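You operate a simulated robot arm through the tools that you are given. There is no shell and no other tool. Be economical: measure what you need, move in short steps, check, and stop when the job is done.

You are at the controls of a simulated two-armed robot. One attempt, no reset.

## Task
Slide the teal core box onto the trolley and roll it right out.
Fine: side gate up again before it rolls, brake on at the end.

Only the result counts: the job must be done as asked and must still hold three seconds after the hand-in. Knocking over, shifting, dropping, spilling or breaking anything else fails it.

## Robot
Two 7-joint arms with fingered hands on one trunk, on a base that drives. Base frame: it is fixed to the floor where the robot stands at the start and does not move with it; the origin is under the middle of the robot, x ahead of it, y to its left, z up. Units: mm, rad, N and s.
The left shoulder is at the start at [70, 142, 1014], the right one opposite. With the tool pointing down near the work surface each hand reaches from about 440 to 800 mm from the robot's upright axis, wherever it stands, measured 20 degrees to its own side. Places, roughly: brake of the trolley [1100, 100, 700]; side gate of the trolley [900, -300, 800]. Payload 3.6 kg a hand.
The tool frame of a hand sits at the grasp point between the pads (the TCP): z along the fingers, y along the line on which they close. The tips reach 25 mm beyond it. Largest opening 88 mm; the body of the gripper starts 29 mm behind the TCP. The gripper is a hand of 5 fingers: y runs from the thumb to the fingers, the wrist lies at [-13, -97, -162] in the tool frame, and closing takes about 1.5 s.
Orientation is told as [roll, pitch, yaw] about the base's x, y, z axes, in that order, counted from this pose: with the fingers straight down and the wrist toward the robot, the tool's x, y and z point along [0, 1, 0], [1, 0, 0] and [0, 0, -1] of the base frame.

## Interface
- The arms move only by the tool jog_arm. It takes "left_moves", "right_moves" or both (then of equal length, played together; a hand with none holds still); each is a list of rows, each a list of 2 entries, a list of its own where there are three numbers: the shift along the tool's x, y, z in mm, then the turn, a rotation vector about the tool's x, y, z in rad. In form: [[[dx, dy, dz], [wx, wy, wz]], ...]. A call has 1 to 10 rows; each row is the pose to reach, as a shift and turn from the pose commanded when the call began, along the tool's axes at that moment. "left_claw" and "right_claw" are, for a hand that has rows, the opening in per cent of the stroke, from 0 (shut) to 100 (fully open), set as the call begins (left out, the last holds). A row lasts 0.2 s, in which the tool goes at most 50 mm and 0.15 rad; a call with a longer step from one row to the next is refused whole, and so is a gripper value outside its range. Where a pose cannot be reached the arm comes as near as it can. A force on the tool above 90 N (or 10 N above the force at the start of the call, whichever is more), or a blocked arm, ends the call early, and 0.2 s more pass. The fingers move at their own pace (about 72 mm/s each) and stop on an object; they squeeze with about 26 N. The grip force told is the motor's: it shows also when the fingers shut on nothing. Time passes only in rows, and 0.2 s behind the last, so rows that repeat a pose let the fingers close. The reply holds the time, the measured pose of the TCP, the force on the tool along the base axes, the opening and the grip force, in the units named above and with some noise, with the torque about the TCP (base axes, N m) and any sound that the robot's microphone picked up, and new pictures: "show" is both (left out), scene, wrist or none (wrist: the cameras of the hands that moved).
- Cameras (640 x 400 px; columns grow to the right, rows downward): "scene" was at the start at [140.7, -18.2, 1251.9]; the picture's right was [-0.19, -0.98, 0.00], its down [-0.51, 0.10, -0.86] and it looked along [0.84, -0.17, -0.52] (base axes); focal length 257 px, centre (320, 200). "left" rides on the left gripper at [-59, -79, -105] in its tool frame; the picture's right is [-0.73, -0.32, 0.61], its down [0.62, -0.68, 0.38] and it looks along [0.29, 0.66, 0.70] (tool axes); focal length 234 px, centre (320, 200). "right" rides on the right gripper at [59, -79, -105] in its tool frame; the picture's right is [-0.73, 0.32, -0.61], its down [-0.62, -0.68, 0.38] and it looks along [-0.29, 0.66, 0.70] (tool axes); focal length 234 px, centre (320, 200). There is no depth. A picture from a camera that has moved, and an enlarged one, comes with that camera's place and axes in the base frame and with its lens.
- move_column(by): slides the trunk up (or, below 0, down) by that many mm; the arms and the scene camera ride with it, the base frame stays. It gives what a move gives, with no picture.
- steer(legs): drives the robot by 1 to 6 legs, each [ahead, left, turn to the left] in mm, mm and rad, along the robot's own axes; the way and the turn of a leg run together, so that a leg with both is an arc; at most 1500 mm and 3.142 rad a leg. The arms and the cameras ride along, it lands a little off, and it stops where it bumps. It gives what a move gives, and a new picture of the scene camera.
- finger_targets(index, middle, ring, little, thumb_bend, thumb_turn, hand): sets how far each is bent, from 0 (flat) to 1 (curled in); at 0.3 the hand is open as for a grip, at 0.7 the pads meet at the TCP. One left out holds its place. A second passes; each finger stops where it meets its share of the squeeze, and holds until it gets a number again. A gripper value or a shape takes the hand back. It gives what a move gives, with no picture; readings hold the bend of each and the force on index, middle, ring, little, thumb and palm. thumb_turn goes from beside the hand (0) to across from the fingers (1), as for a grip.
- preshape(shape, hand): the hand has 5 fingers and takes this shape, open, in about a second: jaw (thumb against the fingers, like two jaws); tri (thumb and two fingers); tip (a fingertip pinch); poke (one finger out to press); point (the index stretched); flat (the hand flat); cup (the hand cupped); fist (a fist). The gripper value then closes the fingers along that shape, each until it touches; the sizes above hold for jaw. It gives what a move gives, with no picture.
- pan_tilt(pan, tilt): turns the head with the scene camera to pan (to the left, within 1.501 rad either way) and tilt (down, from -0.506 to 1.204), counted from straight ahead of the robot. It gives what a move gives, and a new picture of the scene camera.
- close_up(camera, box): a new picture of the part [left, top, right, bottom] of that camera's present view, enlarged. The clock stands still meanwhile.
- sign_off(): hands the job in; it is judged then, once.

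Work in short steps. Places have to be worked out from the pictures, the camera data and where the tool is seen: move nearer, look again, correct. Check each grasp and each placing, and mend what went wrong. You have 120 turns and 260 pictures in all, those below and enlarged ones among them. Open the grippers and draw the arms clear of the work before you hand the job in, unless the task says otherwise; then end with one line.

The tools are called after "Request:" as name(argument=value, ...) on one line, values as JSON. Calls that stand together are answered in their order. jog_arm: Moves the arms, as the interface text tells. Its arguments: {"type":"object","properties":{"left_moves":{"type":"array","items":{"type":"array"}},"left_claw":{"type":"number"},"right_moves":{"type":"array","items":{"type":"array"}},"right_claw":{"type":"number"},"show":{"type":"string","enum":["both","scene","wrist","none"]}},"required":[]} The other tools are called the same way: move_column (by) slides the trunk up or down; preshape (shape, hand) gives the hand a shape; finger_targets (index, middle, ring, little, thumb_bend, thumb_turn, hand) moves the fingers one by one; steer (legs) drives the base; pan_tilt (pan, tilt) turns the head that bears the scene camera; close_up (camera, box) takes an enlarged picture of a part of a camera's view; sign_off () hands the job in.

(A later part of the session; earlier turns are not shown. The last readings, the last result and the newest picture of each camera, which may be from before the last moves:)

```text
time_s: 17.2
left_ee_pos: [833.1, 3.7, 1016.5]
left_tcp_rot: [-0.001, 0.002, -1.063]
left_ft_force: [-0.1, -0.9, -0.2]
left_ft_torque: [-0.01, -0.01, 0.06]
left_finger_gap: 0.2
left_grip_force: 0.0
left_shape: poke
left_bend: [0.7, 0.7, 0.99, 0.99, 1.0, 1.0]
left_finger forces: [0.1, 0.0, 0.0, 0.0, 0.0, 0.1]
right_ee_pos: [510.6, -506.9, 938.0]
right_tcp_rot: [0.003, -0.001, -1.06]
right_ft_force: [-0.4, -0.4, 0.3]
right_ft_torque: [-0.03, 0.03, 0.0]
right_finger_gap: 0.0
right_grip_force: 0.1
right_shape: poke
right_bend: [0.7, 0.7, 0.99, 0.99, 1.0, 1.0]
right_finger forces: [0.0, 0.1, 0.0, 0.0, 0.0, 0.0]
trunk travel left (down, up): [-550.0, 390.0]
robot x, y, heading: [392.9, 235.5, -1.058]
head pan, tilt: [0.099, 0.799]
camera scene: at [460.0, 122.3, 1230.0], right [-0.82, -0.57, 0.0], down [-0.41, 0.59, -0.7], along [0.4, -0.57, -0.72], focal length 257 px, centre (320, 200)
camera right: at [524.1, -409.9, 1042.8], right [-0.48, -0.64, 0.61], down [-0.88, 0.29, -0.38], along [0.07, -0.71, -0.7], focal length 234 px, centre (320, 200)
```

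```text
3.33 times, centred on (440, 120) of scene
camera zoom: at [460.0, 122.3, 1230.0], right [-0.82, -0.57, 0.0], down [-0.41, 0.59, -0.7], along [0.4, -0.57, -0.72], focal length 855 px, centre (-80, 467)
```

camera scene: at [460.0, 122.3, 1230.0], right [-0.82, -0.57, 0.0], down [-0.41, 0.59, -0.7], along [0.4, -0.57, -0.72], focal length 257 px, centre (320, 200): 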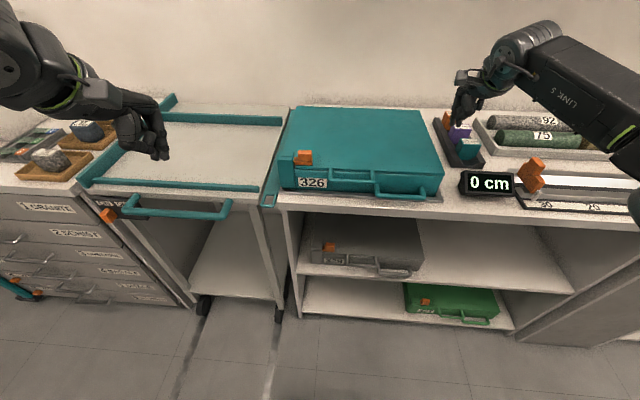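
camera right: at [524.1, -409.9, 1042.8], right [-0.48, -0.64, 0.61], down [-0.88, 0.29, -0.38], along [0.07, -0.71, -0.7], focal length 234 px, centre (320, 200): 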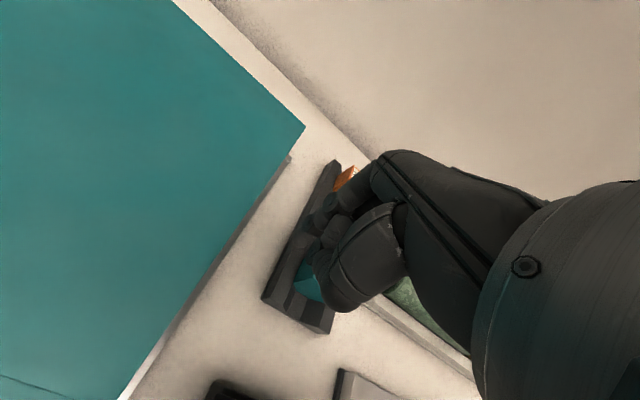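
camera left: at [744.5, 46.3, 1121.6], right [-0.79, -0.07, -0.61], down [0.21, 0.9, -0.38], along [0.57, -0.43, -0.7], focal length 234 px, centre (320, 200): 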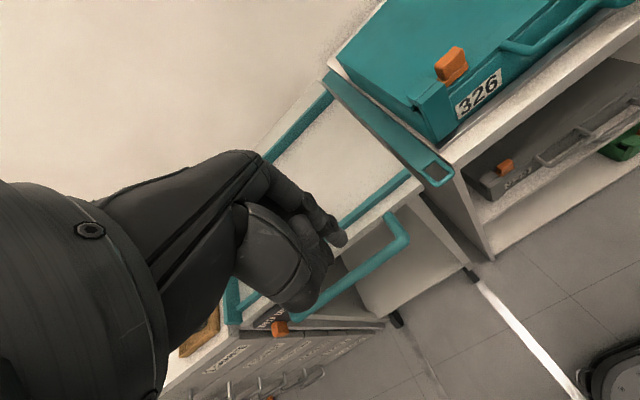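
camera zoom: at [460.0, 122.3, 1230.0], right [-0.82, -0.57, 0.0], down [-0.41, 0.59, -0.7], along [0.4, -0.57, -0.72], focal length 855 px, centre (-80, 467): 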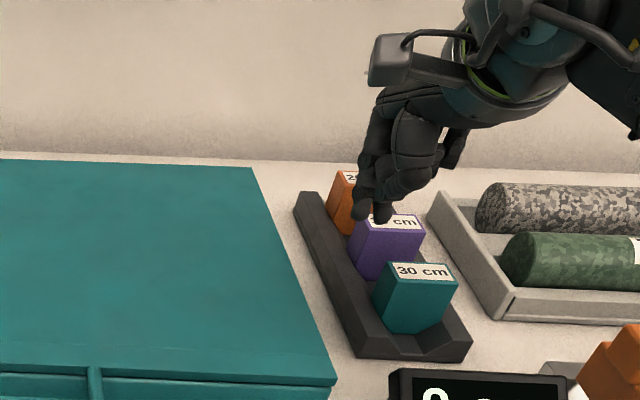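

Projected straight down, the TCP lies in the corridor between box and tray. I lower 85 mm.

Request:
jog_arm(right_moves=[[[0, 0, 30], [0, 0, 0]], [[0, 0, 60], [0, 0, 0]], [[0, 0, 85], [0, 0, 0]], [[0, 0, 85], [0, 0, 0]]])

Request:
close_up(camera="scene", box=[360, 60, 520, 180])

```text
time_s: 18.2
left_ee_pos: [833.4, 3.4, 1016.7]
left_tcp_rot: [-0.001, 0.002, -1.061]
left_ft_force: [-0.3, 0.0, 0.1]
left_ft_torque: [0.0, 0.04, -0.02]
left_finger_gap: 0.3
left_grip_force: 0.0
left_shape: poke
left_bend: [0.7, 0.7, 0.99, 0.99, 1.0, 1.0]
left_finger forces: [0.0, 0.0, 0.1, 0.0, 0.0, 0.0]
right_ee_pos: [511.6, -506.1, 855.7]
right_tcp_rot: [0.0, 0.0, -1.058]
right_ft_force: [0.7, -0.2, -0.4]
right_ft_torque: [-0.03, -0.04, 0.03]
right_finger_gap: 0.0
right_grip_force: 0.1
right_shape: poke
right_bend: [0.7, 0.7, 0.99, 0.99, 1.0, 1.0]
right_finger forces: [0.0, 0.0, 0.0, 0.1, 0.0, 0.1]
trunk travel left (down, up): [-550.0, 390.0]
robot x, y, heading: [388.9, 235.2, -1.061]
head pan, tilt: [0.099, 0.799]
camera scene: at [460.8, 123.0, 1230.0], right [-0.82, -0.57, 0.0], down [-0.41, 0.59, -0.7], along [0.4, -0.57, -0.72], focal length 257 px, centre (320, 200)
camera right: at [524.5, -407.8, 959.7], right [-0.48, -0.64, 0.61], down [-0.88, 0.29, -0.38], along [0.07, -0.71, -0.7], focal length 234 px, centre (320, 200)
```

scene: 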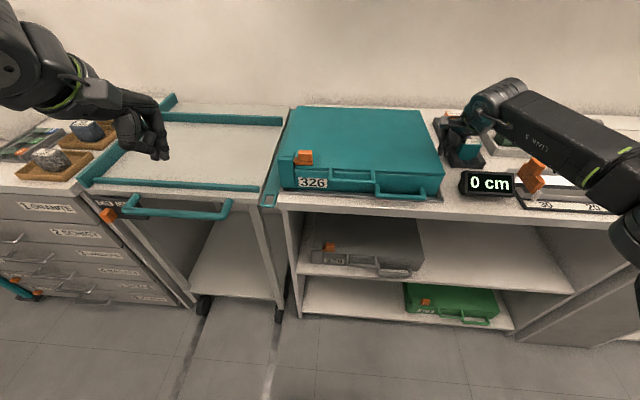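
right: 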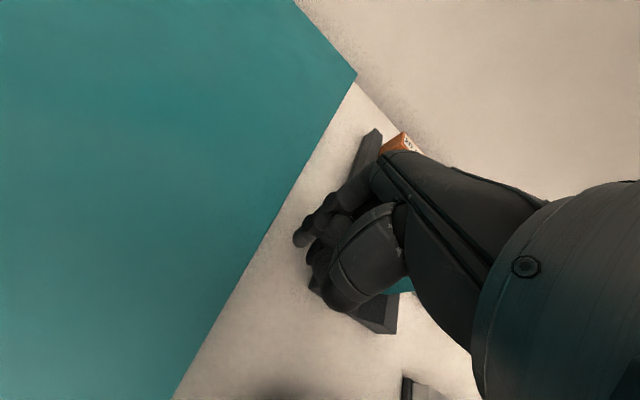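

```text
3.33 times, centred on (440, 120) of scene
camera zoom: at [460.8, 123.0, 1230.0], right [-0.82, -0.57, 0.0], down [-0.41, 0.59, -0.7], along [0.4, -0.57, -0.72], focal length 855 px, centre (-80, 467)
```

zoom: 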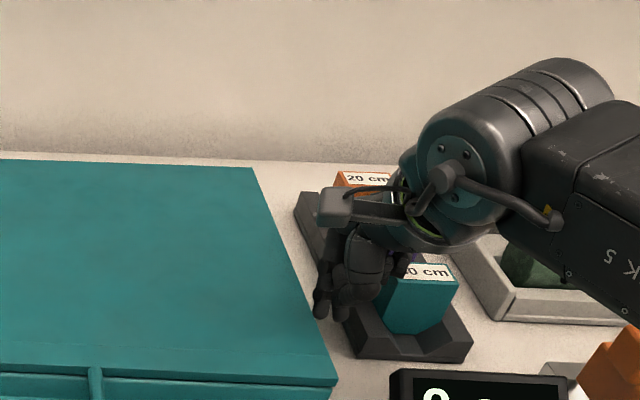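

Fingers are clear in the corridor. Now push left gently and watch force.

Request:
jog_arm(right_moves=[[[8, 0, 2], [0, 0, 0]], [[16, 0, 4], [0, 0, 0]], [[24, 0, 6], [0, 0, 0]], [[32, 0, 6], [0, 0, 0]], [[40, 0, 6], [0, 0, 0]], [[48, 0, 6], [0, 0, 0]], [[56, 0, 6], [0, 0, 0]]], show="scene")

```text
time_s: 19.8
left_ee_pos: [833.3, 4.2, 1016.4]
left_tcp_rot: [0.0, 0.002, -1.062]
left_ft_force: [-0.3, 0.0, -0.7]
left_ft_torque: [-0.02, 0.01, -0.03]
left_finger_gap: 0.2
left_grip_force: 0.0
left_shape: poke
left_bend: [0.7, 0.7, 0.99, 0.99, 1.0, 1.0]
left_finger forces: [0.0, 0.0, 0.0, 0.1, 0.0, 0.1]
right_ee_pos: [558.8, -477.9, 849.0]
right_tcp_rot: [-0.001, 0.001, -1.061]
right_ft_force: [-5.2, -2.1, 2.3]
right_ft_torque: [0.02, -0.13, -0.06]
right_finger_gap: 0.0
right_grip_force: 0.0
right_shape: poke
right_bend: [0.7, 0.7, 0.99, 0.99, 1.0, 1.0]
right_finger forces: [5.9, 0.0, 0.0, 0.0, 0.1, 0.1]
trunk travel left (down, up): [-550.0, 390.0]
robot x, y, heading: [386.2, 230.6, -1.058]
head pan, tilt: [0.099, 0.799]
camera scene: at [460.1, 122.8, 1230.0], right [-0.82, -0.57, 0.0], down [-0.41, 0.59, -0.7], along [0.4, -0.57, -0.72], focal length 257 px, centre (320, 200)
```

scene: 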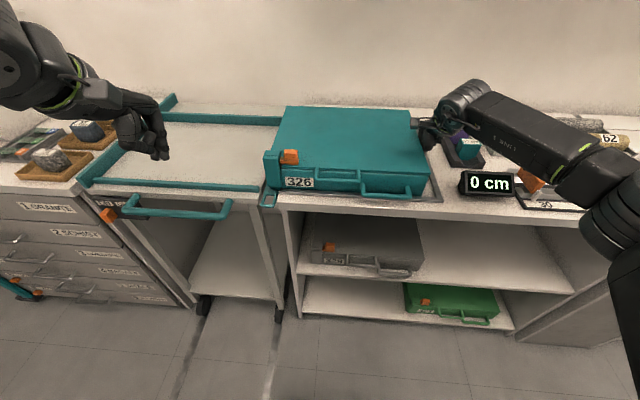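

It slides with only ~6 N. Continue pushing in ~20 mm rows for 110 mm.

Request:
jog_arm(right_moves=[[[15, 0, 0], [0, 0, 0]], [[30, 0, 0], [0, 0, 0]], [[45, 0, 0], [0, 0, 0]], [[60, 0, 0], [0, 0, 0]], [[75, 0, 0], [0, 0, 0]], [[90, 0, 0], [0, 0, 0]], [[105, 0, 0], [0, 0, 0]], [[120, 0, 0], [0, 0, 0]]], show="scene")

Request:
close_up(camera="scene", box=[180, 90, 440, 250])

```text
time_s: 21.6
left_ee_pos: [833.2, 4.6, 1016.8]
left_tcp_rot: [-0.002, 0.002, -1.063]
left_ft_force: [0.2, 0.7, 0.0]
left_ft_torque: [0.02, -0.02, 0.02]
left_finger_gap: 0.0
left_grip_force: 0.0
left_shape: poke
left_bend: [0.7, 0.7, 0.99, 0.99, 1.0, 1.0]
left_finger forces: [0.0, 0.0, 0.0, 0.0, 0.0, 0.1]
right_ee_pos: [665.5, -419.8, 850.7]
right_tcp_rot: [0.0, -0.001, -1.059]
right_ft_force: [-6.2, -2.4, 1.8]
right_ft_torque: [0.02, -0.15, -0.05]
right_finger_gap: 0.2
right_grip_force: 0.1
right_shape: poke
right_bend: [0.7, 0.7, 0.99, 0.99, 1.0, 1.0]
right_finger forces: [6.2, 0.0, 0.0, 0.0, 0.0, 0.0]
trunk travel left (down, up): [-550.0, 390.0]
robot x, y, heading: [386.8, 234.2, -1.062]
head pan, tilt: [0.099, 0.799]
camera scene: at [460.1, 123.2, 1230.1], right [-0.82, -0.57, 0.0], down [-0.41, 0.59, -0.7], along [0.4, -0.57, -0.72], focal length 257 px, centre (320, 200)
```

scene: 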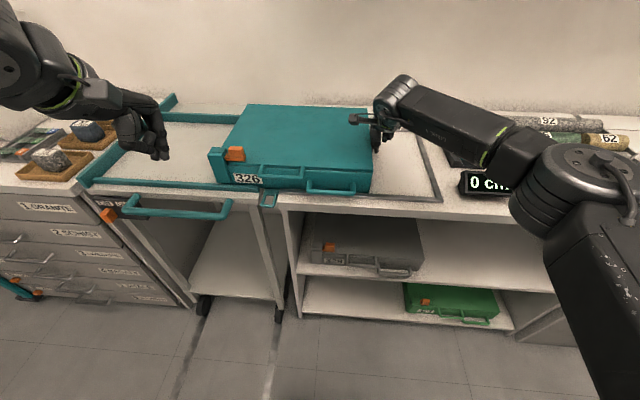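

```text
2.46 times, centred on (310, 170) of scene
camera zoom: at [460.1, 123.2, 1230.1], right [-0.82, -0.57, 0.0], down [-0.41, 0.59, -0.7], along [0.4, -0.57, -0.72], focal length 632 px, centre (345, 274)
```

zoom: 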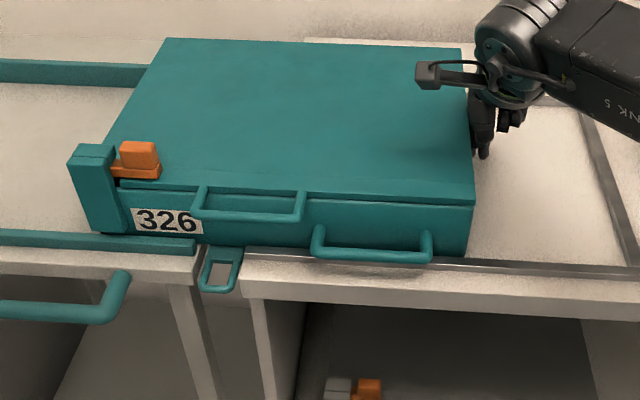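

Going well, box enters between the trolley rails. Continue another 150 mm.

Request:
jog_arm(right_moves=[[[15, 0, 0], [0, 0, 0]], [[30, 0, 0], [0, 0, 0]], [[45, 0, 0], [0, 0, 0]], [[60, 0, 0], [0, 0, 0]], [[75, 0, 0], [0, 0, 0]], [[90, 0, 0], [0, 0, 0]], [[105, 0, 0], [0, 0, 0]], [[120, 0, 0], [0, 0, 0]], [[135, 0, 0], [0, 0, 0]], [[150, 0, 0], [0, 0, 0]]], show="scene")

Request:
close_up(camera="scene", box=[100, 80, 360, 240])

```text
time_s: 23.8
left_ee_pos: [833.7, 4.7, 1017.3]
left_tcp_rot: [0.001, 0.002, -1.061]
left_ft_force: [-0.5, -0.6, -0.7]
left_ft_torque: [0.02, -0.01, -0.03]
left_finger_gap: 0.2
left_grip_force: 0.1
left_shape: poke
left_bend: [0.7, 0.7, 0.99, 0.99, 1.0, 1.0]
left_finger forces: [0.1, 0.1, 0.0, 0.0, 0.0, 0.0]
right_ee_pos: [792.0, -343.6, 845.3]
right_tcp_rot: [0.002, -0.001, -1.058]
right_ft_force: [-1.2, -1.9, 1.2]
right_ft_torque: [0.02, -0.07, -0.07]
right_finger_gap: 0.0
right_grip_force: 0.1
right_shape: poke
right_bend: [0.7, 0.7, 0.99, 0.99, 1.0, 1.0]
right_finger forces: [2.6, 0.0, 0.0, 0.0, 0.0, 0.0]
right hand out of reach, approached as far as the arm can: row 10
trunk travel left (down, up): [-550.0, 390.0]
robot x, y, heading: [386.6, 230.2, -1.061]
head pan, tilt: [0.099, 0.799]
camera scene: at [460.3, 122.5, 1230.0], right [-0.82, -0.57, 0.0], down [-0.41, 0.59, -0.7], along [0.4, -0.57, -0.72], focal length 257 px, centre (320, 200)
```

scene: 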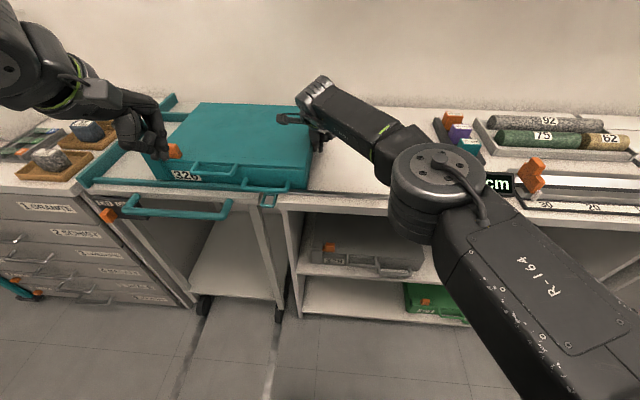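

```text
2.46 times, centred on (230, 160) of scene
camera zoom: at [460.3, 122.5, 1230.0], right [-0.82, -0.57, 0.0], down [-0.41, 0.59, -0.7], along [0.4, -0.57, -0.72], focal length 632 px, centre (542, 298)
```

zoom: 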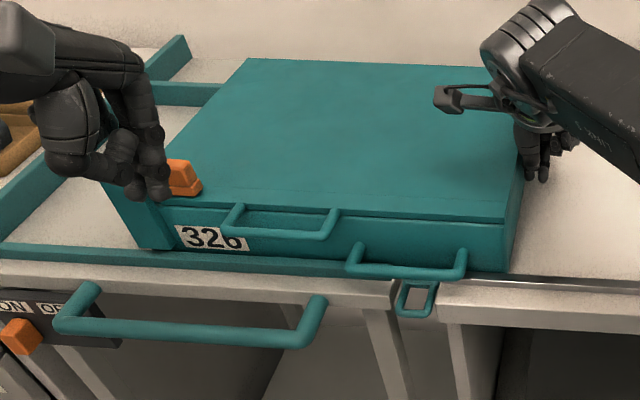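

The arm is at its reach limit; ~170 mm remains. I back the right hand off 170 mm, then drive the robot left ~170 mm.

Request:
jog_arm(right_moves=[[[-40, 0, 0], [0, 0, 0]], [[-80, 0, 0], [0, 0, 0]], [[-120, 0, 0], [0, 0, 0]], [[-160, -10, 0], [0, 0, 0]], [[-190, -10, 0], [0, 0, 0]]], show="none")

Request:
steer(legs=[[0, 170, 0]])

```text
time_s: 25.0
left_ee_pos: [833.5, 4.3, 1015.5]
left_tcp_rot: [-0.001, 0.0, -1.06]
left_ft_force: [-0.8, -0.1, -0.4]
left_ft_torque: [-0.01, 0.02, -0.02]
left_finger_gap: 0.1
left_grip_force: 0.1
left_shape: poke
left_bend: [0.7, 0.7, 0.99, 0.99, 1.0, 1.0]
left_finger forces: [0.0, 0.0, 0.1, 0.0, 0.0, 0.0]
right_ee_pos: [620.9, -426.5, 850.7]
right_tcp_rot: [0.001, -0.001, -1.06]
right_ft_force: [0.9, 0.3, -0.7]
right_ft_torque: [0.01, -0.01, 0.02]
right_finger_gap: 0.2
right_grip_force: 0.1
right_shape: poke
right_bend: [0.7, 0.7, 0.99, 0.99, 1.0, 1.0]
right_finger forces: [0.1, 0.0, 0.0, 0.0, 0.0, 0.1]
trunk travel left (down, up): [-550.0, 390.0]
robot x, y, heading: [389.8, 231.3, -1.058]
head pan, tilt: [0.099, 0.799]
```

```text
time_s: 26.5
left_ee_pos: [987.5, 91.7, 1016.6]
left_tcp_rot: [-0.001, 0.001, -1.057]
left_ft_force: [0.1, 1.0, 0.2]
left_ft_torque: [-0.03, 0.04, 0.0]
left_finger_gap: 0.0
left_grip_force: 0.0
left_shape: poke
left_bend: [0.7, 0.7, 0.99, 0.99, 1.0, 1.0]
left_finger forces: [0.0, 0.1, 0.0, 0.0, 0.0, 0.1]
right_ee_pos: [776.4, -339.9, 850.0]
right_tcp_rot: [-0.002, 0.0, -1.057]
right_ft_force: [-0.8, 0.7, 0.3]
right_ft_torque: [-0.03, 0.01, 0.03]
right_finger_gap: 0.2
right_grip_force: 0.1
right_shape: poke
right_bend: [0.7, 0.7, 0.99, 0.99, 1.0, 1.0]
right_finger forces: [0.1, 0.0, 0.0, 0.1, 0.0, 0.0]
trunk travel left (down, up): [-550.0, 390.0]
robot x, y, heading: [539.5, 322.1, -1.057]
head pan, tilt: [0.099, 0.799]
camera scene: at [614.0, 209.1, 1229.9], right [-0.82, -0.58, 0.0], down [-0.41, 0.59, -0.7], along [0.4, -0.57, -0.72], focal length 257 px, centre (320, 200)
```

scene: 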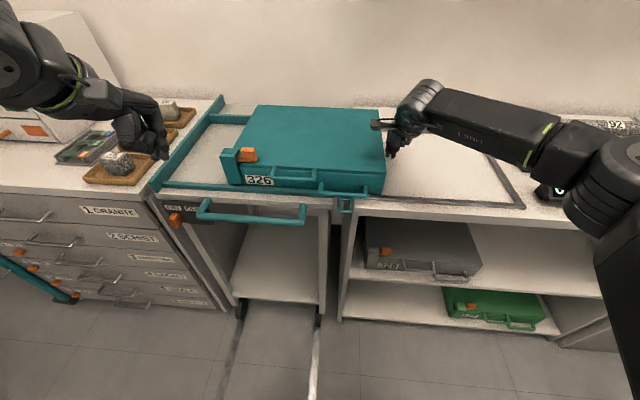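

Push another ~155 mm, so the box's right end passes the hinge line.

Request:
jog_arm(right_moves=[[[16, 4, 0], [0, 0, 0]], [[32, 8, 0], [0, 0, 0]], [[48, 8, 0], [0, 0, 0]], [[64, 8, 0], [0, 0, 0]], [[80, 8, 0], [0, 0, 0]], [[96, 8, 0], [0, 0, 0]], [[112, 8, 0], [0, 0, 0]], [[128, 8, 0], [0, 0, 0]], [[144, 8, 0], [0, 0, 0]], [[158, 8, 0], [0, 0, 0]]], show="scene")

Request:
close_up(camera="scene", box=[140, 80, 400, 240])

```text
time_s: 28.7
left_ee_pos: [986.6, 92.3, 1016.7]
left_tcp_rot: [-0.003, 0.002, -1.058]
left_ft_force: [0.2, 0.3, 0.3]
left_ft_torque: [0.02, -0.03, -0.01]
left_finger_gap: 0.2
left_grip_force: 0.1
left_shape: poke
left_bend: [0.7, 0.7, 0.99, 0.99, 1.0, 1.0]
left_finger forces: [0.0, 0.0, 0.0, 0.0, 0.0, 0.0]
right_ee_pos: [918.2, -269.7, 851.0]
right_tcp_rot: [0.001, 0.0, -1.055]
right_ft_force: [-4.5, -1.9, -1.2]
right_ft_torque: [-0.01, -0.06, -0.07]
right_finger_gap: 0.3
right_grip_force: 0.1
right_shape: poke
right_bend: [0.7, 0.7, 0.99, 0.99, 1.0, 1.0]
right_finger forces: [4.3, 0.0, 0.0, 0.0, 0.1, 0.0]
trunk travel left (down, up): [-550.0, 390.0]
robot x, y, heading: [539.9, 323.4, -1.056]
head pan, tilt: [0.099, 0.799]
camera scene: at [613.4, 208.9, 1230.0], right [-0.82, -0.58, 0.0], down [-0.41, 0.59, -0.7], along [0.4, -0.57, -0.72], focal length 257 px, centre (320, 200)
```

scene: 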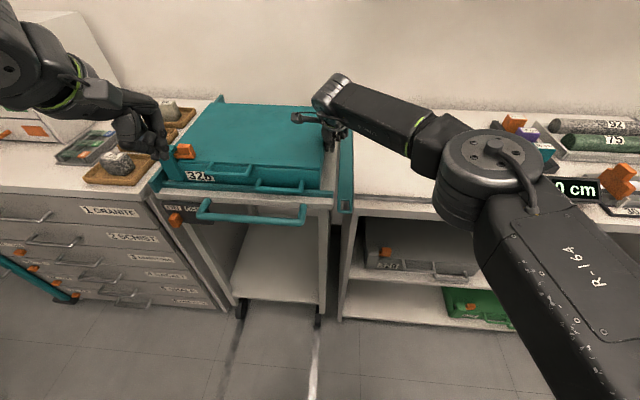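

```text
2.46 times, centred on (270, 160) of scene
camera zoom: at [613.4, 208.9, 1230.0], right [-0.82, -0.58, 0.0], down [-0.41, 0.59, -0.7], along [0.4, -0.57, -0.72], focal length 632 px, centre (443, 298)
```

zoom: 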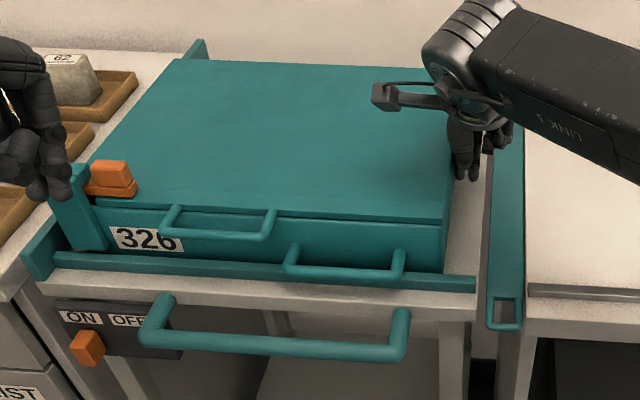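

The box is fully inside, ~25 mm clear of the deck's right edge. Withdraw the right hand: slightly right, then up and back.

Request:
jog_arm(right_moves=[[[-20, 0, -5], [0, 0, 0]], [[-25, 0, -45], [0, 0, 0]], [[-30, 0, -90], [0, 0, 0]], [[-45, -15, -130], [0, 0, 0]], [[-70, -50, -150], [0, 0, 0]], [[-100, -85, -160], [0, 0, 0]], [[-130, -120, -160], [0, 0, 0]], [[-160, -150, -160], [0, 0, 0]]], show="scene")

Request:
close_up(camera="scene", box=[140, 80, 400, 240])

Request:
close_up(camera="right", box=[0, 0, 400, 250])

```text
time_s: 30.5
left_ee_pos: [984.9, 92.1, 1016.3]
left_tcp_rot: [-0.002, 0.0, -1.057]
left_ft_force: [-0.5, 0.2, 0.4]
left_ft_torque: [0.02, -0.02, 0.0]
left_finger_gap: 0.0
left_grip_force: 0.0
left_shape: poke
left_bend: [0.7, 0.7, 0.99, 0.99, 1.0, 1.0]
left_finger forces: [0.1, 0.0, 0.0, 0.0, 0.1, 0.0]
right_ee_pos: [702.6, -217.8, 1011.7]
right_tcp_rot: [0.002, 0.0, -1.056]
right_ft_force: [0.0, -0.1, -0.3]
right_ft_torque: [0.01, 0.01, 0.02]
right_finger_gap: 0.0
right_grip_force: 0.0
right_shape: poke
right_bend: [0.7, 0.7, 0.99, 0.99, 1.0, 1.0]
right_finger forces: [0.0, 0.1, 0.0, 0.1, 0.1, 0.1]
trunk travel left (down, up): [-550.0, 390.0]
robot x, y, heading: [542.7, 318.0, -1.059]
head pan, tilt: [0.099, 0.799]
camera scene: at [611.8, 209.2, 1230.1], right [-0.82, -0.58, 0.0], down [-0.41, 0.59, -0.7], along [0.4, -0.57, -0.72], focal length 257 px, centre (320, 200)
```

scene: 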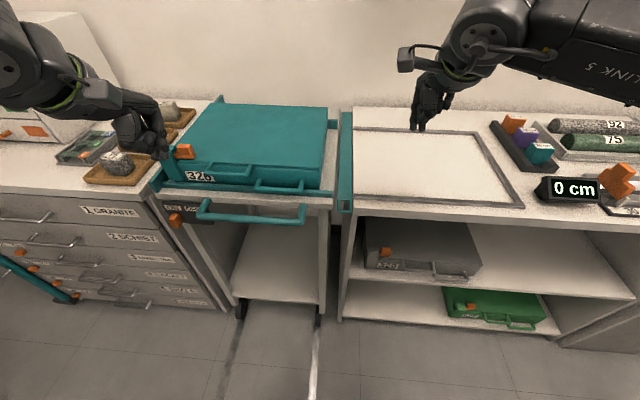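

```text
2.46 times, centred on (270, 160) of scene
camera zoom: at [611.8, 209.2, 1230.1], right [-0.82, -0.58, 0.0], down [-0.41, 0.59, -0.7], along [0.4, -0.57, -0.72], focal length 632 px, centre (443, 298)
```

zoom: 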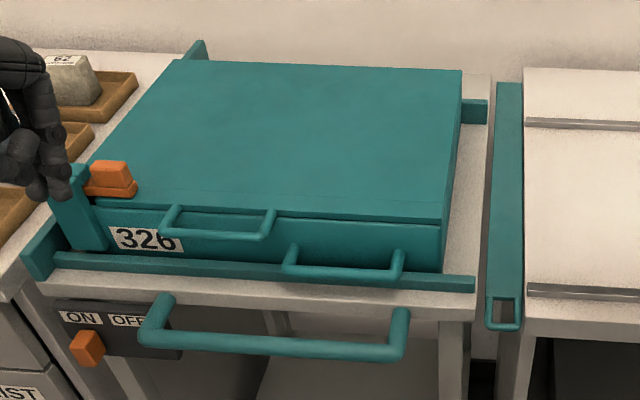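

```text
1.60 times, centred on (200, 125) of right
camera zoom: at [715.2, -119.1, 1117.2], right [-0.47, -0.64, 0.61], down [-0.88, 0.29, -0.38], along [0.07, -0.71, -0.7], focal length 375 px, centre (512, 320)
```

zoom: 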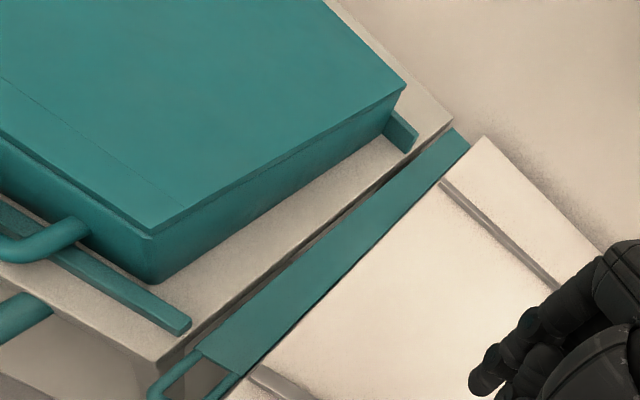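

Box in place. To raise the gate I'll lift its loop with the right thumb from below (fingers pointing ahead). First back the base 150 mm for room, and shape the right hand as jaw.

Request:
steer(legs=[[-150, 80, 0]])

Request:
preshape(hand="right", shape="jaw")

Request:
jog_arm(right_moves=[[[0, -8, 0], [-0.14, 0, 0]], [[0, -16, 0], [-0.28, 0, 0]], [[0, -24, 0], [-0.42, 0, 0]], [[0, -32, 0], [-0.56, 0, 0]], [[0, -40, 0], [-0.7, 0, 0]], [[0, -40, 0], [-0.84, 0, 0]], [[0, -40, 0], [-0.98, 0, 0]], [[0, -40, 0], [-1.12, 0, 0]]], show="both")

```text
time_s: 32.0
left_ee_pos: [984.8, 266.6, 1016.3]
left_tcp_rot: [-0.002, 0.002, -1.054]
left_ft_force: [-1.7, 0.8, 0.2]
left_ft_torque: [-0.02, 0.01, -0.02]
left_finger_gap: 0.0
left_grip_force: 0.1
left_shape: poke
left_bend: [0.7, 0.7, 0.99, 0.99, 1.0, 1.0]
left_finger forces: [0.0, 0.1, 0.0, 0.1, 0.0, 0.1]
right_ee_pos: [702.6, -42.9, 1011.4]
right_tcp_rot: [-0.001, 0.0, -1.054]
right_ft_force: [0.9, 0.0, 0.3]
right_ft_torque: [-0.02, -0.03, 0.03]
right_finger_gap: 0.0
right_grip_force: 0.1
right_shape: poke
right_bend: [0.7, 0.7, 0.99, 0.99, 1.0, 1.0]
right_finger forces: [0.0, 0.1, 0.1, 0.0, 0.0, 0.1]
trunk travel left (down, up): [-550.0, 390.0]
robot x, y, heading: [535.4, 490.8, -1.049]
head pan, tilt: [0.099, 0.799]
camera scene: at [611.3, 382.6, 1230.0], right [-0.82, -0.58, 0.0], down [-0.41, 0.58, -0.7], along [0.4, -0.57, -0.72], focal length 257 px, centre (320, 200)
```

scene: 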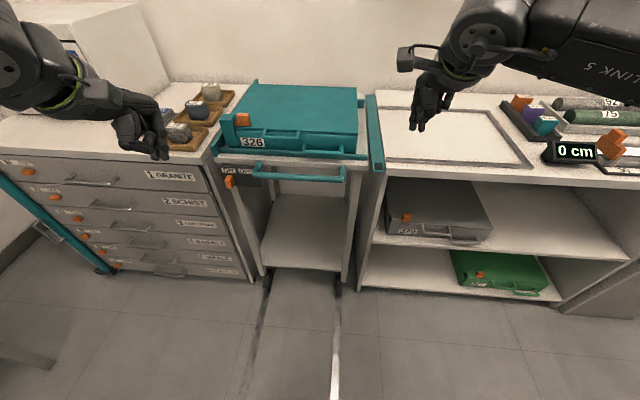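

```text
time_s: 32.9
left_ee_pos: [984.6, 266.4, 1015.8]
left_tcp_rot: [-0.001, 0.002, -1.054]
left_ft_force: [-0.4, -0.8, -0.4]
left_ft_torque: [0.0, 0.03, 0.02]
left_finger_gap: 0.0
left_grip_force: 0.0
left_shape: poke
left_bend: [0.7, 0.7, 0.99, 0.99, 1.0, 1.0]
left_finger forces: [0.1, 0.0, 0.0, 0.1, 0.0, 0.1]
right_ee_pos: [704.2, -43.4, 1011.9]
right_tcp_rot: [0.001, 0.001, -1.053]
right_ft_force: [0.4, -0.5, -0.5]
right_ft_torque: [0.01, 0.0, -0.02]
right_finger_gap: 87.9
right_grip_force: 0.0
right_shape: jaw
right_bend: [0.3, 0.3, 0.3, 0.3, 0.3, 0.98]
right_finger forces: [0.0, 0.0, 0.1, 0.1, 0.0, 0.0]
trunk travel left (down, up): [-550.0, 390.0]
robot x, y, heading: [539.3, 489.4, -1.055]
head pan, tilt: [0.099, 0.799]
```

```text
time_s: 34.7
left_ee_pos: [984.8, 266.5, 1016.6]
left_tcp_rot: [0.0, 0.002, -1.055]
left_ft_force: [0.0, 0.1, 0.1]
left_ft_torque: [0.02, -0.01, -0.04]
left_finger_gap: 0.0
left_grip_force: 0.0
left_shape: poke
left_bend: [0.7, 0.7, 0.99, 0.99, 1.0, 1.0]
left_finger forces: [0.0, 0.1, 0.0, 0.0, 0.0, 0.1]
right_ee_pos: [712.2, -18.1, 1072.8]
right_tcp_rot: [-0.001, -1.101, -1.051]
right_ft_force: [0.0, -0.3, 0.8]
right_ft_torque: [0.01, 0.02, 0.01]
right_finger_gap: 87.9
right_grip_force: 0.0
right_shape: jaw
right_bend: [0.3, 0.3, 0.3, 0.3, 0.3, 0.98]
right_finger forces: [0.0, 0.1, 0.0, 0.0, 0.0, 0.0]
right hand out of reach, approached as far as the arm can: row 7, 8
trunk travel left (down, up): [-550.0, 390.0]
robot x, y, heading: [536.6, 493.0, -1.056]
head pan, tilt: [0.099, 0.799]
camera scene: at [611.1, 381.6, 1229.9], right [-0.82, -0.58, 0.0], down [-0.41, 0.59, -0.7], along [0.4, -0.57, -0.72], focal length 257 px, centre (320, 200)
camera right: at [699.6, 122.6, 1049.7], right [-0.83, -0.02, 0.56], down [-0.53, -0.34, -0.78], along [0.2, -0.94, 0.27], focal length 234 px, centre (320, 200)
```

scene: 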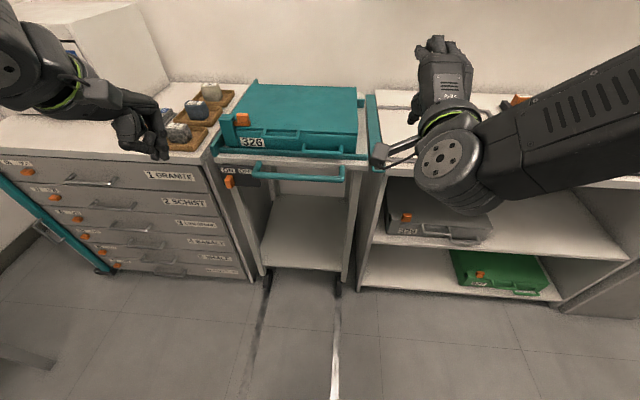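
right: 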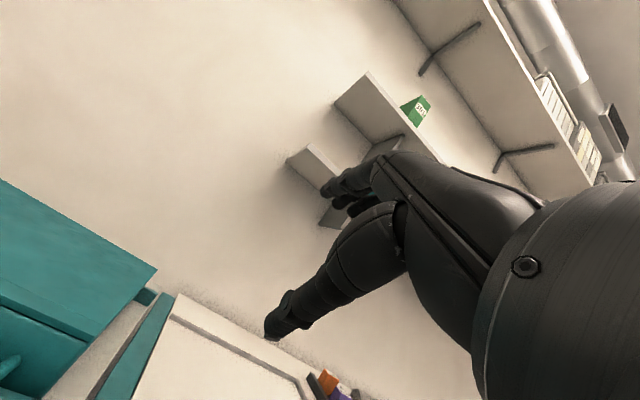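

Tilt reached 63° while the arm drifted up, near a limit. I'll lower the hand in front of the gate loop, which should free the wrist, and tilt more.

Request:
jog_arm(right_moves=[[[0, -26, 24], [0, 0, 0]], [[0, -52, 47], [0, 0, 0]], [[0, -78, 70], [0, 0, 0]], [[0, -104, 94], [-0.1, 0, 0]], [[0, -130, 118], [-0.2, 0, 0]], [[0, -154, 141], [-0.3, 0, 0]], [[0, -154, 141], [-0.4, 0, 0]]], show="both")

```text
time_s: 36.3
left_ee_pos: [985.8, 265.5, 1017.1]
left_tcp_rot: [-0.003, 0.001, -1.053]
left_ft_force: [-0.2, 0.3, -0.1]
left_ft_torque: [0.03, -0.01, -0.03]
left_finger_gap: 0.0
left_grip_force: 0.0
left_shape: poke
left_bend: [0.7, 0.7, 0.99, 0.99, 1.0, 1.0]
left_finger forces: [0.0, 0.0, 0.0, 0.1, 0.1, 0.1]
right_ee_pos: [906.4, -88.6, 1043.0]
right_tcp_rot: [0.113, -1.36, -1.224]
right_ft_force: [-0.8, -0.2, -0.4]
right_ft_torque: [0.0, 0.01, 0.03]
right_finger_gap: 87.8
right_grip_force: 0.0
right_shape: jaw
right_bend: [0.3, 0.3, 0.3, 0.3, 0.3, 0.98]
right_finger forces: [0.0, 0.0, 0.1, 0.1, 0.1, 0.0]
right hand out of reach, approached as far as the arm can: row 1, 2, 3, 4, 5, 6, 7
trunk travel left (down, up): [-550.0, 390.0]
robot x, y, heading: [539.2, 494.7, -1.05]
head pan, tilt: [0.099, 0.799]
camera scene: at [611.3, 382.4, 1230.0], right [-0.82, -0.58, 0.0], down [-0.41, 0.58, -0.7], along [0.4, -0.57, -0.72], focal length 257 px, centre (320, 200)
camera right: at [908.3, 44.7, 988.8], right [-0.89, 0.15, 0.42], down [-0.44, -0.48, -0.76], along [0.09, -0.87, 0.49], focal length 234 px, centre (320, 200)
```

scene: 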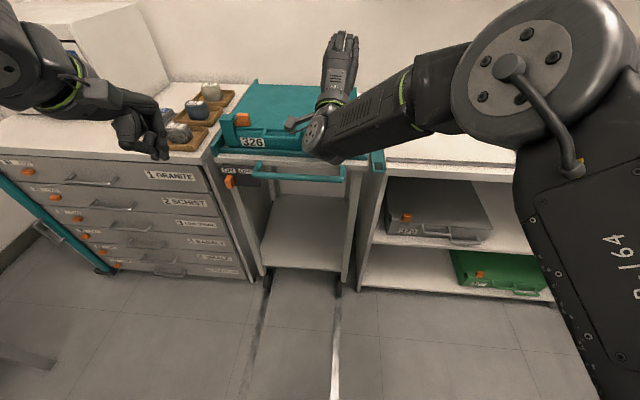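
right: 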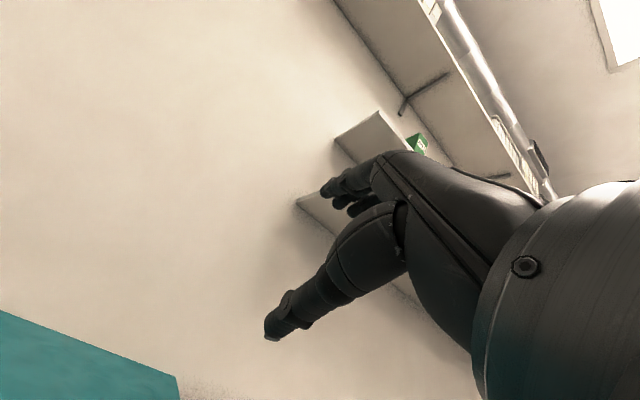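

That pose isn't reachable with the high shoulder. I back the arm out (up/back and un-tilt), then I'll lower the trunk so the forearm can lie level.

Request:
jog_arm(right_moves=[[[0, 32, -12], [0.07, 0, 0]], [[0, 65, -24], [0.14, 0, 0]], [[0, 98, -36], [0.21, 0, 0]], [[0, 131, -48], [0.28, 0, 0]], [[0, 164, -60], [0.35, 0, 0]], [[0, 196, -70], [0.4, 0, 0]], [[0, 196, -80], [0.54, 0, 0]], [[0, 196, -90], [0.68, 0, 0]], [[0, 196, -100], [0.82, 0, 0]], [[0, 196, -110], [0.96, 0, 0]]], show="scene")

```text
time_s: 38.5
left_ee_pos: [984.4, 265.9, 1016.2]
left_tcp_rot: [-0.001, 0.001, -1.052]
left_ft_force: [-0.2, 0.4, 0.1]
left_ft_torque: [0.03, 0.0, 0.0]
left_finger_gap: 0.0
left_grip_force: 0.0
left_shape: poke
left_bend: [0.7, 0.7, 0.99, 0.99, 1.0, 1.0]
left_finger forces: [0.0, 0.1, 0.0, 0.1, 0.1, 0.0]
right_ee_pos: [880.6, -21.5, 1265.9]
right_tcp_rot: [0.026, -0.4, -1.12]
right_ft_force: [0.9, 0.4, -1.1]
right_ft_torque: [-0.03, 0.01, 0.0]
right_finger_gap: 87.9
right_grip_force: 0.1
right_shape: jaw
right_bend: [0.3, 0.3, 0.3, 0.3, 0.3, 0.98]
right_finger forces: [0.0, 0.0, 0.0, 0.0, 0.0, 0.0]
trunk travel left (down, up): [-550.0, 390.0]
robot x, y, heading: [537.6, 491.9, -1.054]
head pan, tilt: [0.099, 0.799]
camera scene: at [612.1, 382.5, 1229.9], right [-0.82, -0.58, 0.0], down [-0.42, 0.58, -0.7], along [0.4, -0.57, -0.72], focal length 257 px, centre (320, 200)
```

scene: 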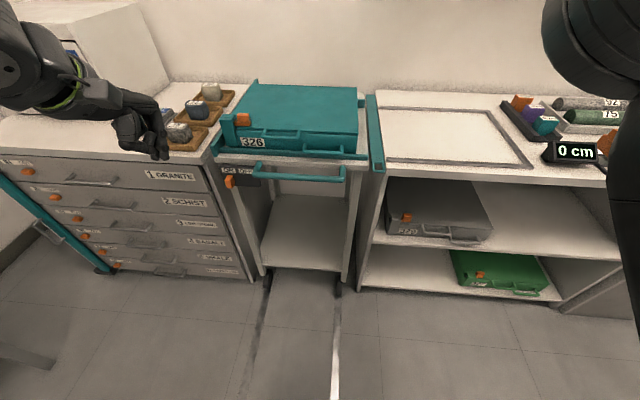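

Commanded poses snap to the achieved ones, fine. Move the right hand back to the gate's lateral line, in free space, then lower the trunk 350 mm.

Request:
jog_arm(right_moves=[[[-36, -20, 5], [0, 0, 0]], [[-72, -40, 10], [0, 0, 0]], [[-108, -60, 15], [0, 0, -0.03]], [[-144, -80, 20], [0, 0, -0.065]], [[-180, -97, 24], [0, 0, -0.065]]], show="none")

Request:
move_column(by=-350)

Request:
pan_tilt(pan=-0.1, tilt=0.35)

```text
time_s: 39.7
left_ee_pos: [984.3, 265.9, 1016.0]
left_tcp_rot: [0.002, 0.001, -1.054]
left_ft_force: [-0.5, -0.3, -0.2]
left_ft_torque: [-0.01, 0.02, -0.02]
left_finger_gap: 0.1
left_grip_force: 0.1
left_shape: poke
left_bend: [0.7, 0.7, 0.99, 0.99, 1.0, 1.0]
left_finger forces: [0.1, 0.0, 0.0, 0.0, 0.0, 0.1]
right_ee_pos: [679.0, -30.9, 1202.9]
right_tcp_rot: [0.0, -0.4, -1.051]
right_ft_force: [-0.4, 0.1, 0.7]
right_ft_torque: [0.01, -0.01, 0.0]
right_finger_gap: 88.2
right_grip_force: 0.0
right_shape: jaw
right_bend: [0.3, 0.3, 0.3, 0.3, 0.3, 0.98]
right_finger forces: [0.0, 0.0, 0.0, 0.0, 0.1, 0.1]
trunk travel left (down, up): [-550.0, 390.0]
robot x, y, heading: [535.9, 493.6, -1.054]
head pan, tilt: [0.099, 0.799]
```

```text
time_s: 43.1
left_ee_pos: [983.3, 266.0, 666.7]
left_tcp_rot: [-0.001, 0.001, -1.054]
left_ft_force: [0.5, 0.3, -0.4]
left_ft_torque: [0.02, 0.0, 0.02]
left_finger_gap: 0.0
left_grip_force: 0.1
left_shape: poke
left_bend: [0.7, 0.7, 0.99, 0.99, 1.0, 1.0]
left_finger forces: [0.0, 0.0, 0.0, 0.0, 0.0, 0.0]
right_ee_pos: [680.5, -31.1, 851.8]
right_tcp_rot: [-0.001, -0.402, -1.05]
right_ft_force: [0.3, 0.1, -0.5]
right_ft_torque: [-0.03, 0.0, 0.0]
right_finger_gap: 88.0
right_grip_force: 0.1
right_shape: jaw
right_bend: [0.3, 0.3, 0.3, 0.3, 0.3, 0.98]
right_finger forces: [0.0, 0.0, 0.1, 0.0, 0.0, 0.1]
trunk travel left (down, up): [-200.0, 740.0]
robot x, y, heading: [535.8, 490.5, -1.056]
head pan, tilt: [0.099, 0.799]
```

```text
time_s: 44.0
left_ee_pos: [984.9, 265.7, 666.8]
left_tcp_rot: [0.001, 0.004, -1.052]
left_ft_force: [0.1, 1.1, -0.5]
left_ft_torque: [0.03, -0.01, 0.01]
left_finger_gap: 0.1
left_grip_force: 0.1
left_shape: poke
left_bend: [0.7, 0.7, 0.99, 0.99, 1.0, 1.0]
left_finger forces: [0.0, 0.0, 0.0, 0.0, 0.0, 0.0]
right_ee_pos: [680.7, -30.9, 852.3]
right_tcp_rot: [-0.003, -0.403, -1.051]
right_ft_force: [-0.4, 0.0, -0.1]
right_ft_torque: [-0.01, -0.02, 0.03]
right_finger_gap: 88.1
right_grip_force: 0.2
right_shape: jaw
right_bend: [0.3, 0.3, 0.3, 0.3, 0.3, 0.98]
right_finger forces: [0.1, 0.0, 0.0, 0.1, 0.1, 0.1]
trunk travel left (down, up): [-200.0, 740.0]
robot x, y, heading: [540.3, 494.0, -1.054]
head pan, tilt: [-0.099, 0.351]
camera scene: at [602.5, 362.8, 919.5], right [-0.91, -0.41, 0.0], down [-0.14, 0.31, -0.94], along [0.38, -0.86, -0.34], focal length 257 px, centre (320, 200)
```

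scene: 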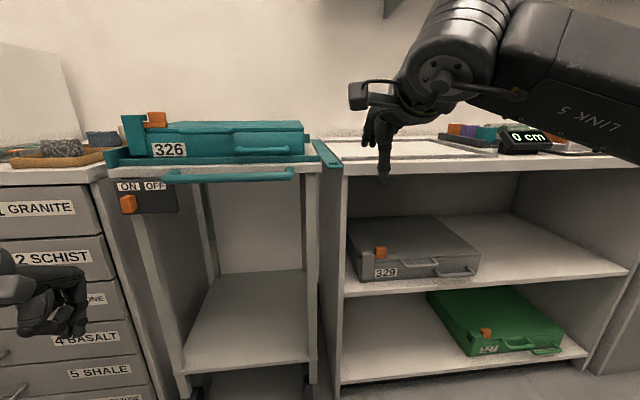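

Good view of brake and loop. Now tilt the right hand forward to point its fingers ahead.

Request:
jog_arm(right_moves=[[[0, 0, 0], [-0.14, 0, 0]], [[0, 0, 0], [-0.28, 0, 0]], [[0, 0, 0], [-0.42, 0, 0]], [[0, 0, 0], [-0.56, 0, 0]], [[0, 0, 0], [-0.7, 0, 0]], [[0, 0, 0], [-0.84, 0, 0]], [[0, 0, 0], [-0.98, 0, 0]], [[0, 0, 0], [-1.1, 0, 0]], [[0, 0, 0], [-1.17, 0, 0]]], show="both")

```text
time_s: 46.0
left_ee_pos: [984.8, 265.2, 665.9]
left_tcp_rot: [0.0, 0.0, -1.053]
left_ft_force: [-0.3, 0.1, 0.1]
left_ft_torque: [0.02, -0.02, 0.0]
left_finger_gap: 0.1
left_grip_force: 0.1
left_shape: poke
left_bend: [0.7, 0.7, 0.99, 0.99, 1.0, 1.0]
left_finger forces: [0.0, 0.0, 0.0, 0.0, 0.0, 0.1]
right_ee_pos: [701.1, -16.0, 849.6]
right_tcp_rot: [-0.03, -1.19, -0.977]
right_ft_force: [-0.4, -0.5, 0.2]
right_ft_torque: [-0.03, 0.01, 0.01]
right_finger_gap: 88.0
right_grip_force: 0.1
right_shape: jaw
right_bend: [0.3, 0.3, 0.3, 0.3, 0.3, 0.98]
right_finger forces: [0.1, 0.0, 0.1, 0.0, 0.1, 0.0]
right hand out of reach, approached as far as the arm can: row 6, 7, 8, 9
trunk travel left (down, up): [-200.0, 740.0]
robot x, y, heading: [537.3, 488.0, -1.054]
head pan, tilt: [-0.099, 0.351]
camera scene: at [602.5, 362.8, 919.6], right [-0.91, -0.41, 0.0], down [-0.14, 0.31, -0.94], along [0.38, -0.86, -0.34], focal length 257 px, centre (320, 200)
camera right: at [682.4, 122.3, 813.8], right [-0.85, -0.01, 0.53], down [-0.48, -0.43, -0.77], along [0.24, -0.9, 0.36], focal length 234 px, centre (320, 200)
```

scene: 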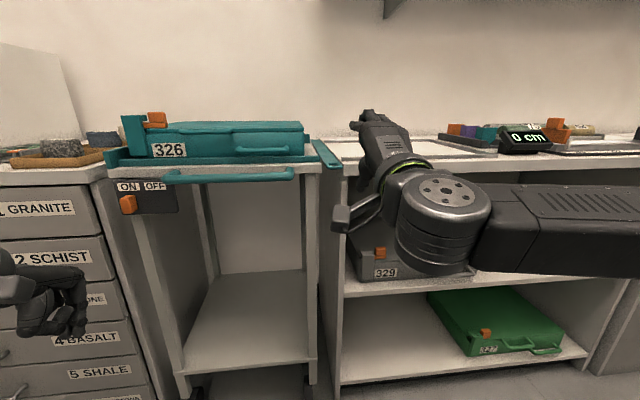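
right: 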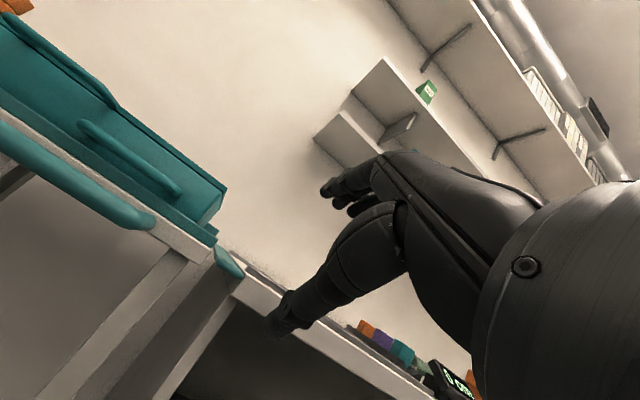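

Now pitch is ~68°, good enough. Let me zoom on the loop for its exact height and the thumb's place.

Request:
close_up(camera="scene", box=[270, 110, 398, 190])

Request:
close_up(camera="right", box=[160, 200, 320, 350])

```text
5.00 times, centred on (334, 150) of scene
camera zoom: at [602.5, 362.8, 919.6], right [-0.91, -0.41, 0.0], down [-0.14, 0.31, -0.94], along [0.38, -0.86, -0.34], focal length 1283 px, centre (250, 450)
```

zoom: 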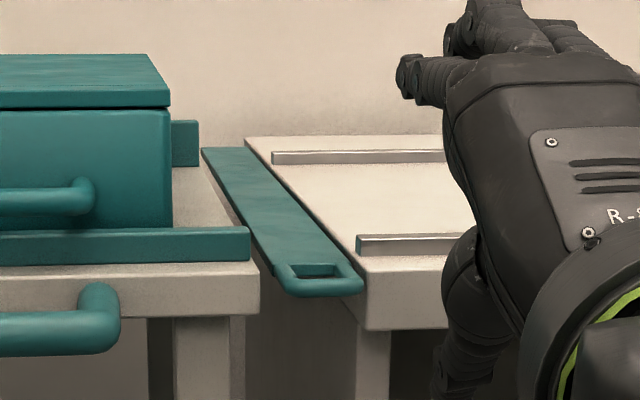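

```text
2.67 times, centred on (240, 275) of right
camera zoom: at [682.4, 122.3, 813.8], right [-0.85, -0.01, 0.53], down [-0.48, -0.43, -0.77], along [0.24, -0.9, 0.36], focal length 624 px, centre (533, 0)
```

zoom: 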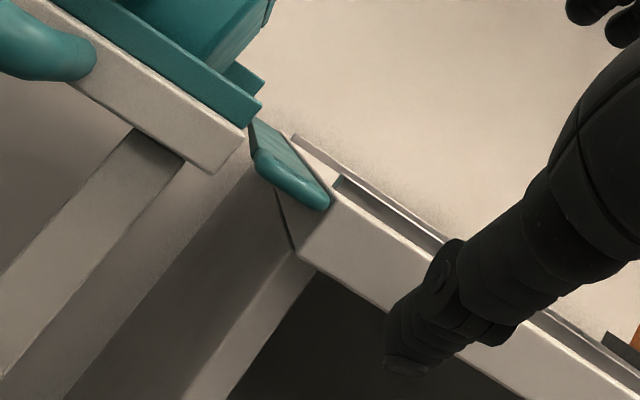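

Loop bar is at about [792,-143,796]; the thumb tip is ~55 mm below the TCP. Move to a staging point in front of it, with the thumb lower than the bar.

Request:
jog_arm(right_moves=[[[2, 0, 30], [0, 0, 0]], [[4, 1, 60], [0, 0, 0]], [[4, 2, 80], [0, 0, 0]], [[4, 2, 80], [0, 0, 0]]], show="both")

Request:
close_up(camera="right", box=[120, 200, 320, 360])

```text
time_s: 47.0
left_ee_pos: [984.8, 265.7, 666.7]
left_tcp_rot: [-0.001, 0.002, -1.055]
left_ft_force: [0.5, 0.9, -0.6]
left_ft_torque: [-0.02, 0.01, 0.01]
left_finger_gap: 0.0
left_grip_force: 0.0
left_shape: poke
left_bend: [0.7, 0.7, 0.99, 0.99, 1.0, 1.0]
left_finger forces: [0.0, 0.0, 0.0, 0.0, 0.1, 0.0]
right_ee_pos: [727.5, -55.4, 832.4]
right_tcp_rot: [-0.029, -1.188, -0.985]
right_ft_force: [0.4, 0.4, 0.0]
right_ft_torque: [0.03, 0.0, 0.01]
right_finger_gap: 87.9
right_grip_force: 0.0
right_shape: jaw
right_bend: [0.3, 0.3, 0.3, 0.3, 0.3, 0.98]
right_finger forces: [0.0, 0.1, 0.0, 0.0, 0.1, 0.0]
right hand out of reach, approached as far as the arm can: row 2, 3, 4
trunk travel left (down, up): [-200.0, 740.0]
robot x, y, heading: [538.9, 492.8, -1.056]
head pan, tilt: [-0.099, 0.351]
camera scene: at [602.2, 362.6, 919.6], right [-0.91, -0.41, 0.0], down [-0.14, 0.31, -0.94], along [0.38, -0.86, -0.34], focal length 257 px, centre (320, 200)
camera right: at [710.0, 83.9, 798.4], right [-0.85, -0.01, 0.53], down [-0.48, -0.42, -0.77], along [0.23, -0.91, 0.35], focal length 234 px, centre (320, 200)
```

scene: 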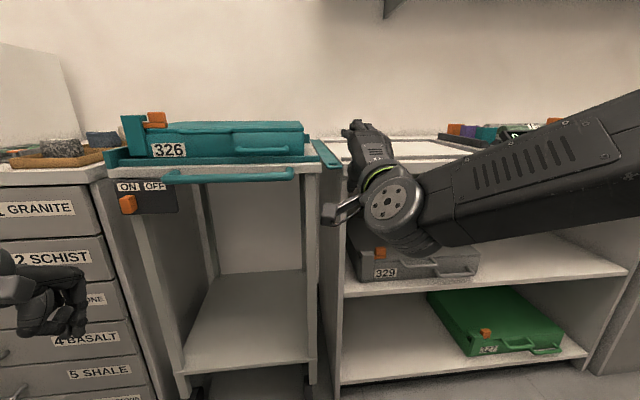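
right: 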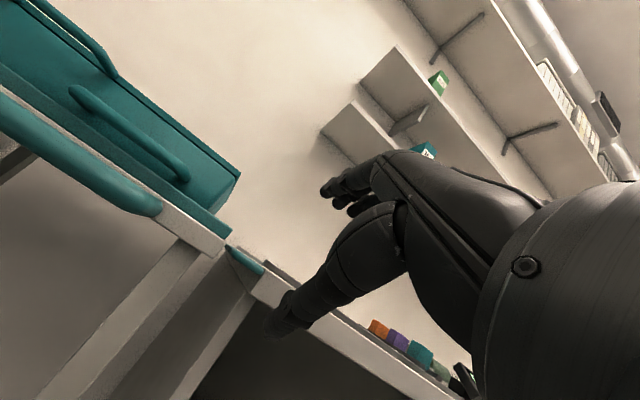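

```text
2.50 times, centred on (220, 280) of right
camera zoom: at [710.0, 83.9, 798.4], right [-0.85, -0.01, 0.53], down [-0.48, -0.42, -0.77], along [0.23, -0.91, 0.35], focal length 585 px, centre (570, 0)
```

zoom: 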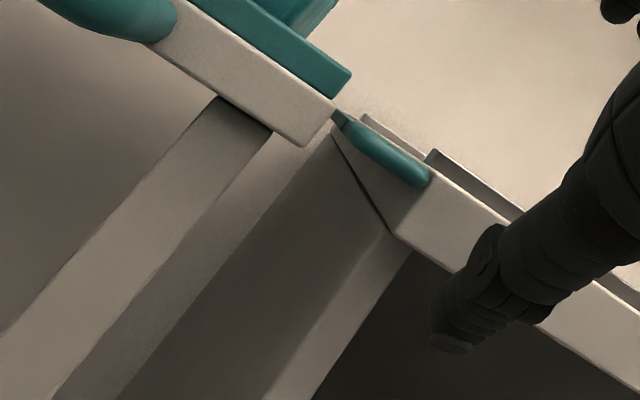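

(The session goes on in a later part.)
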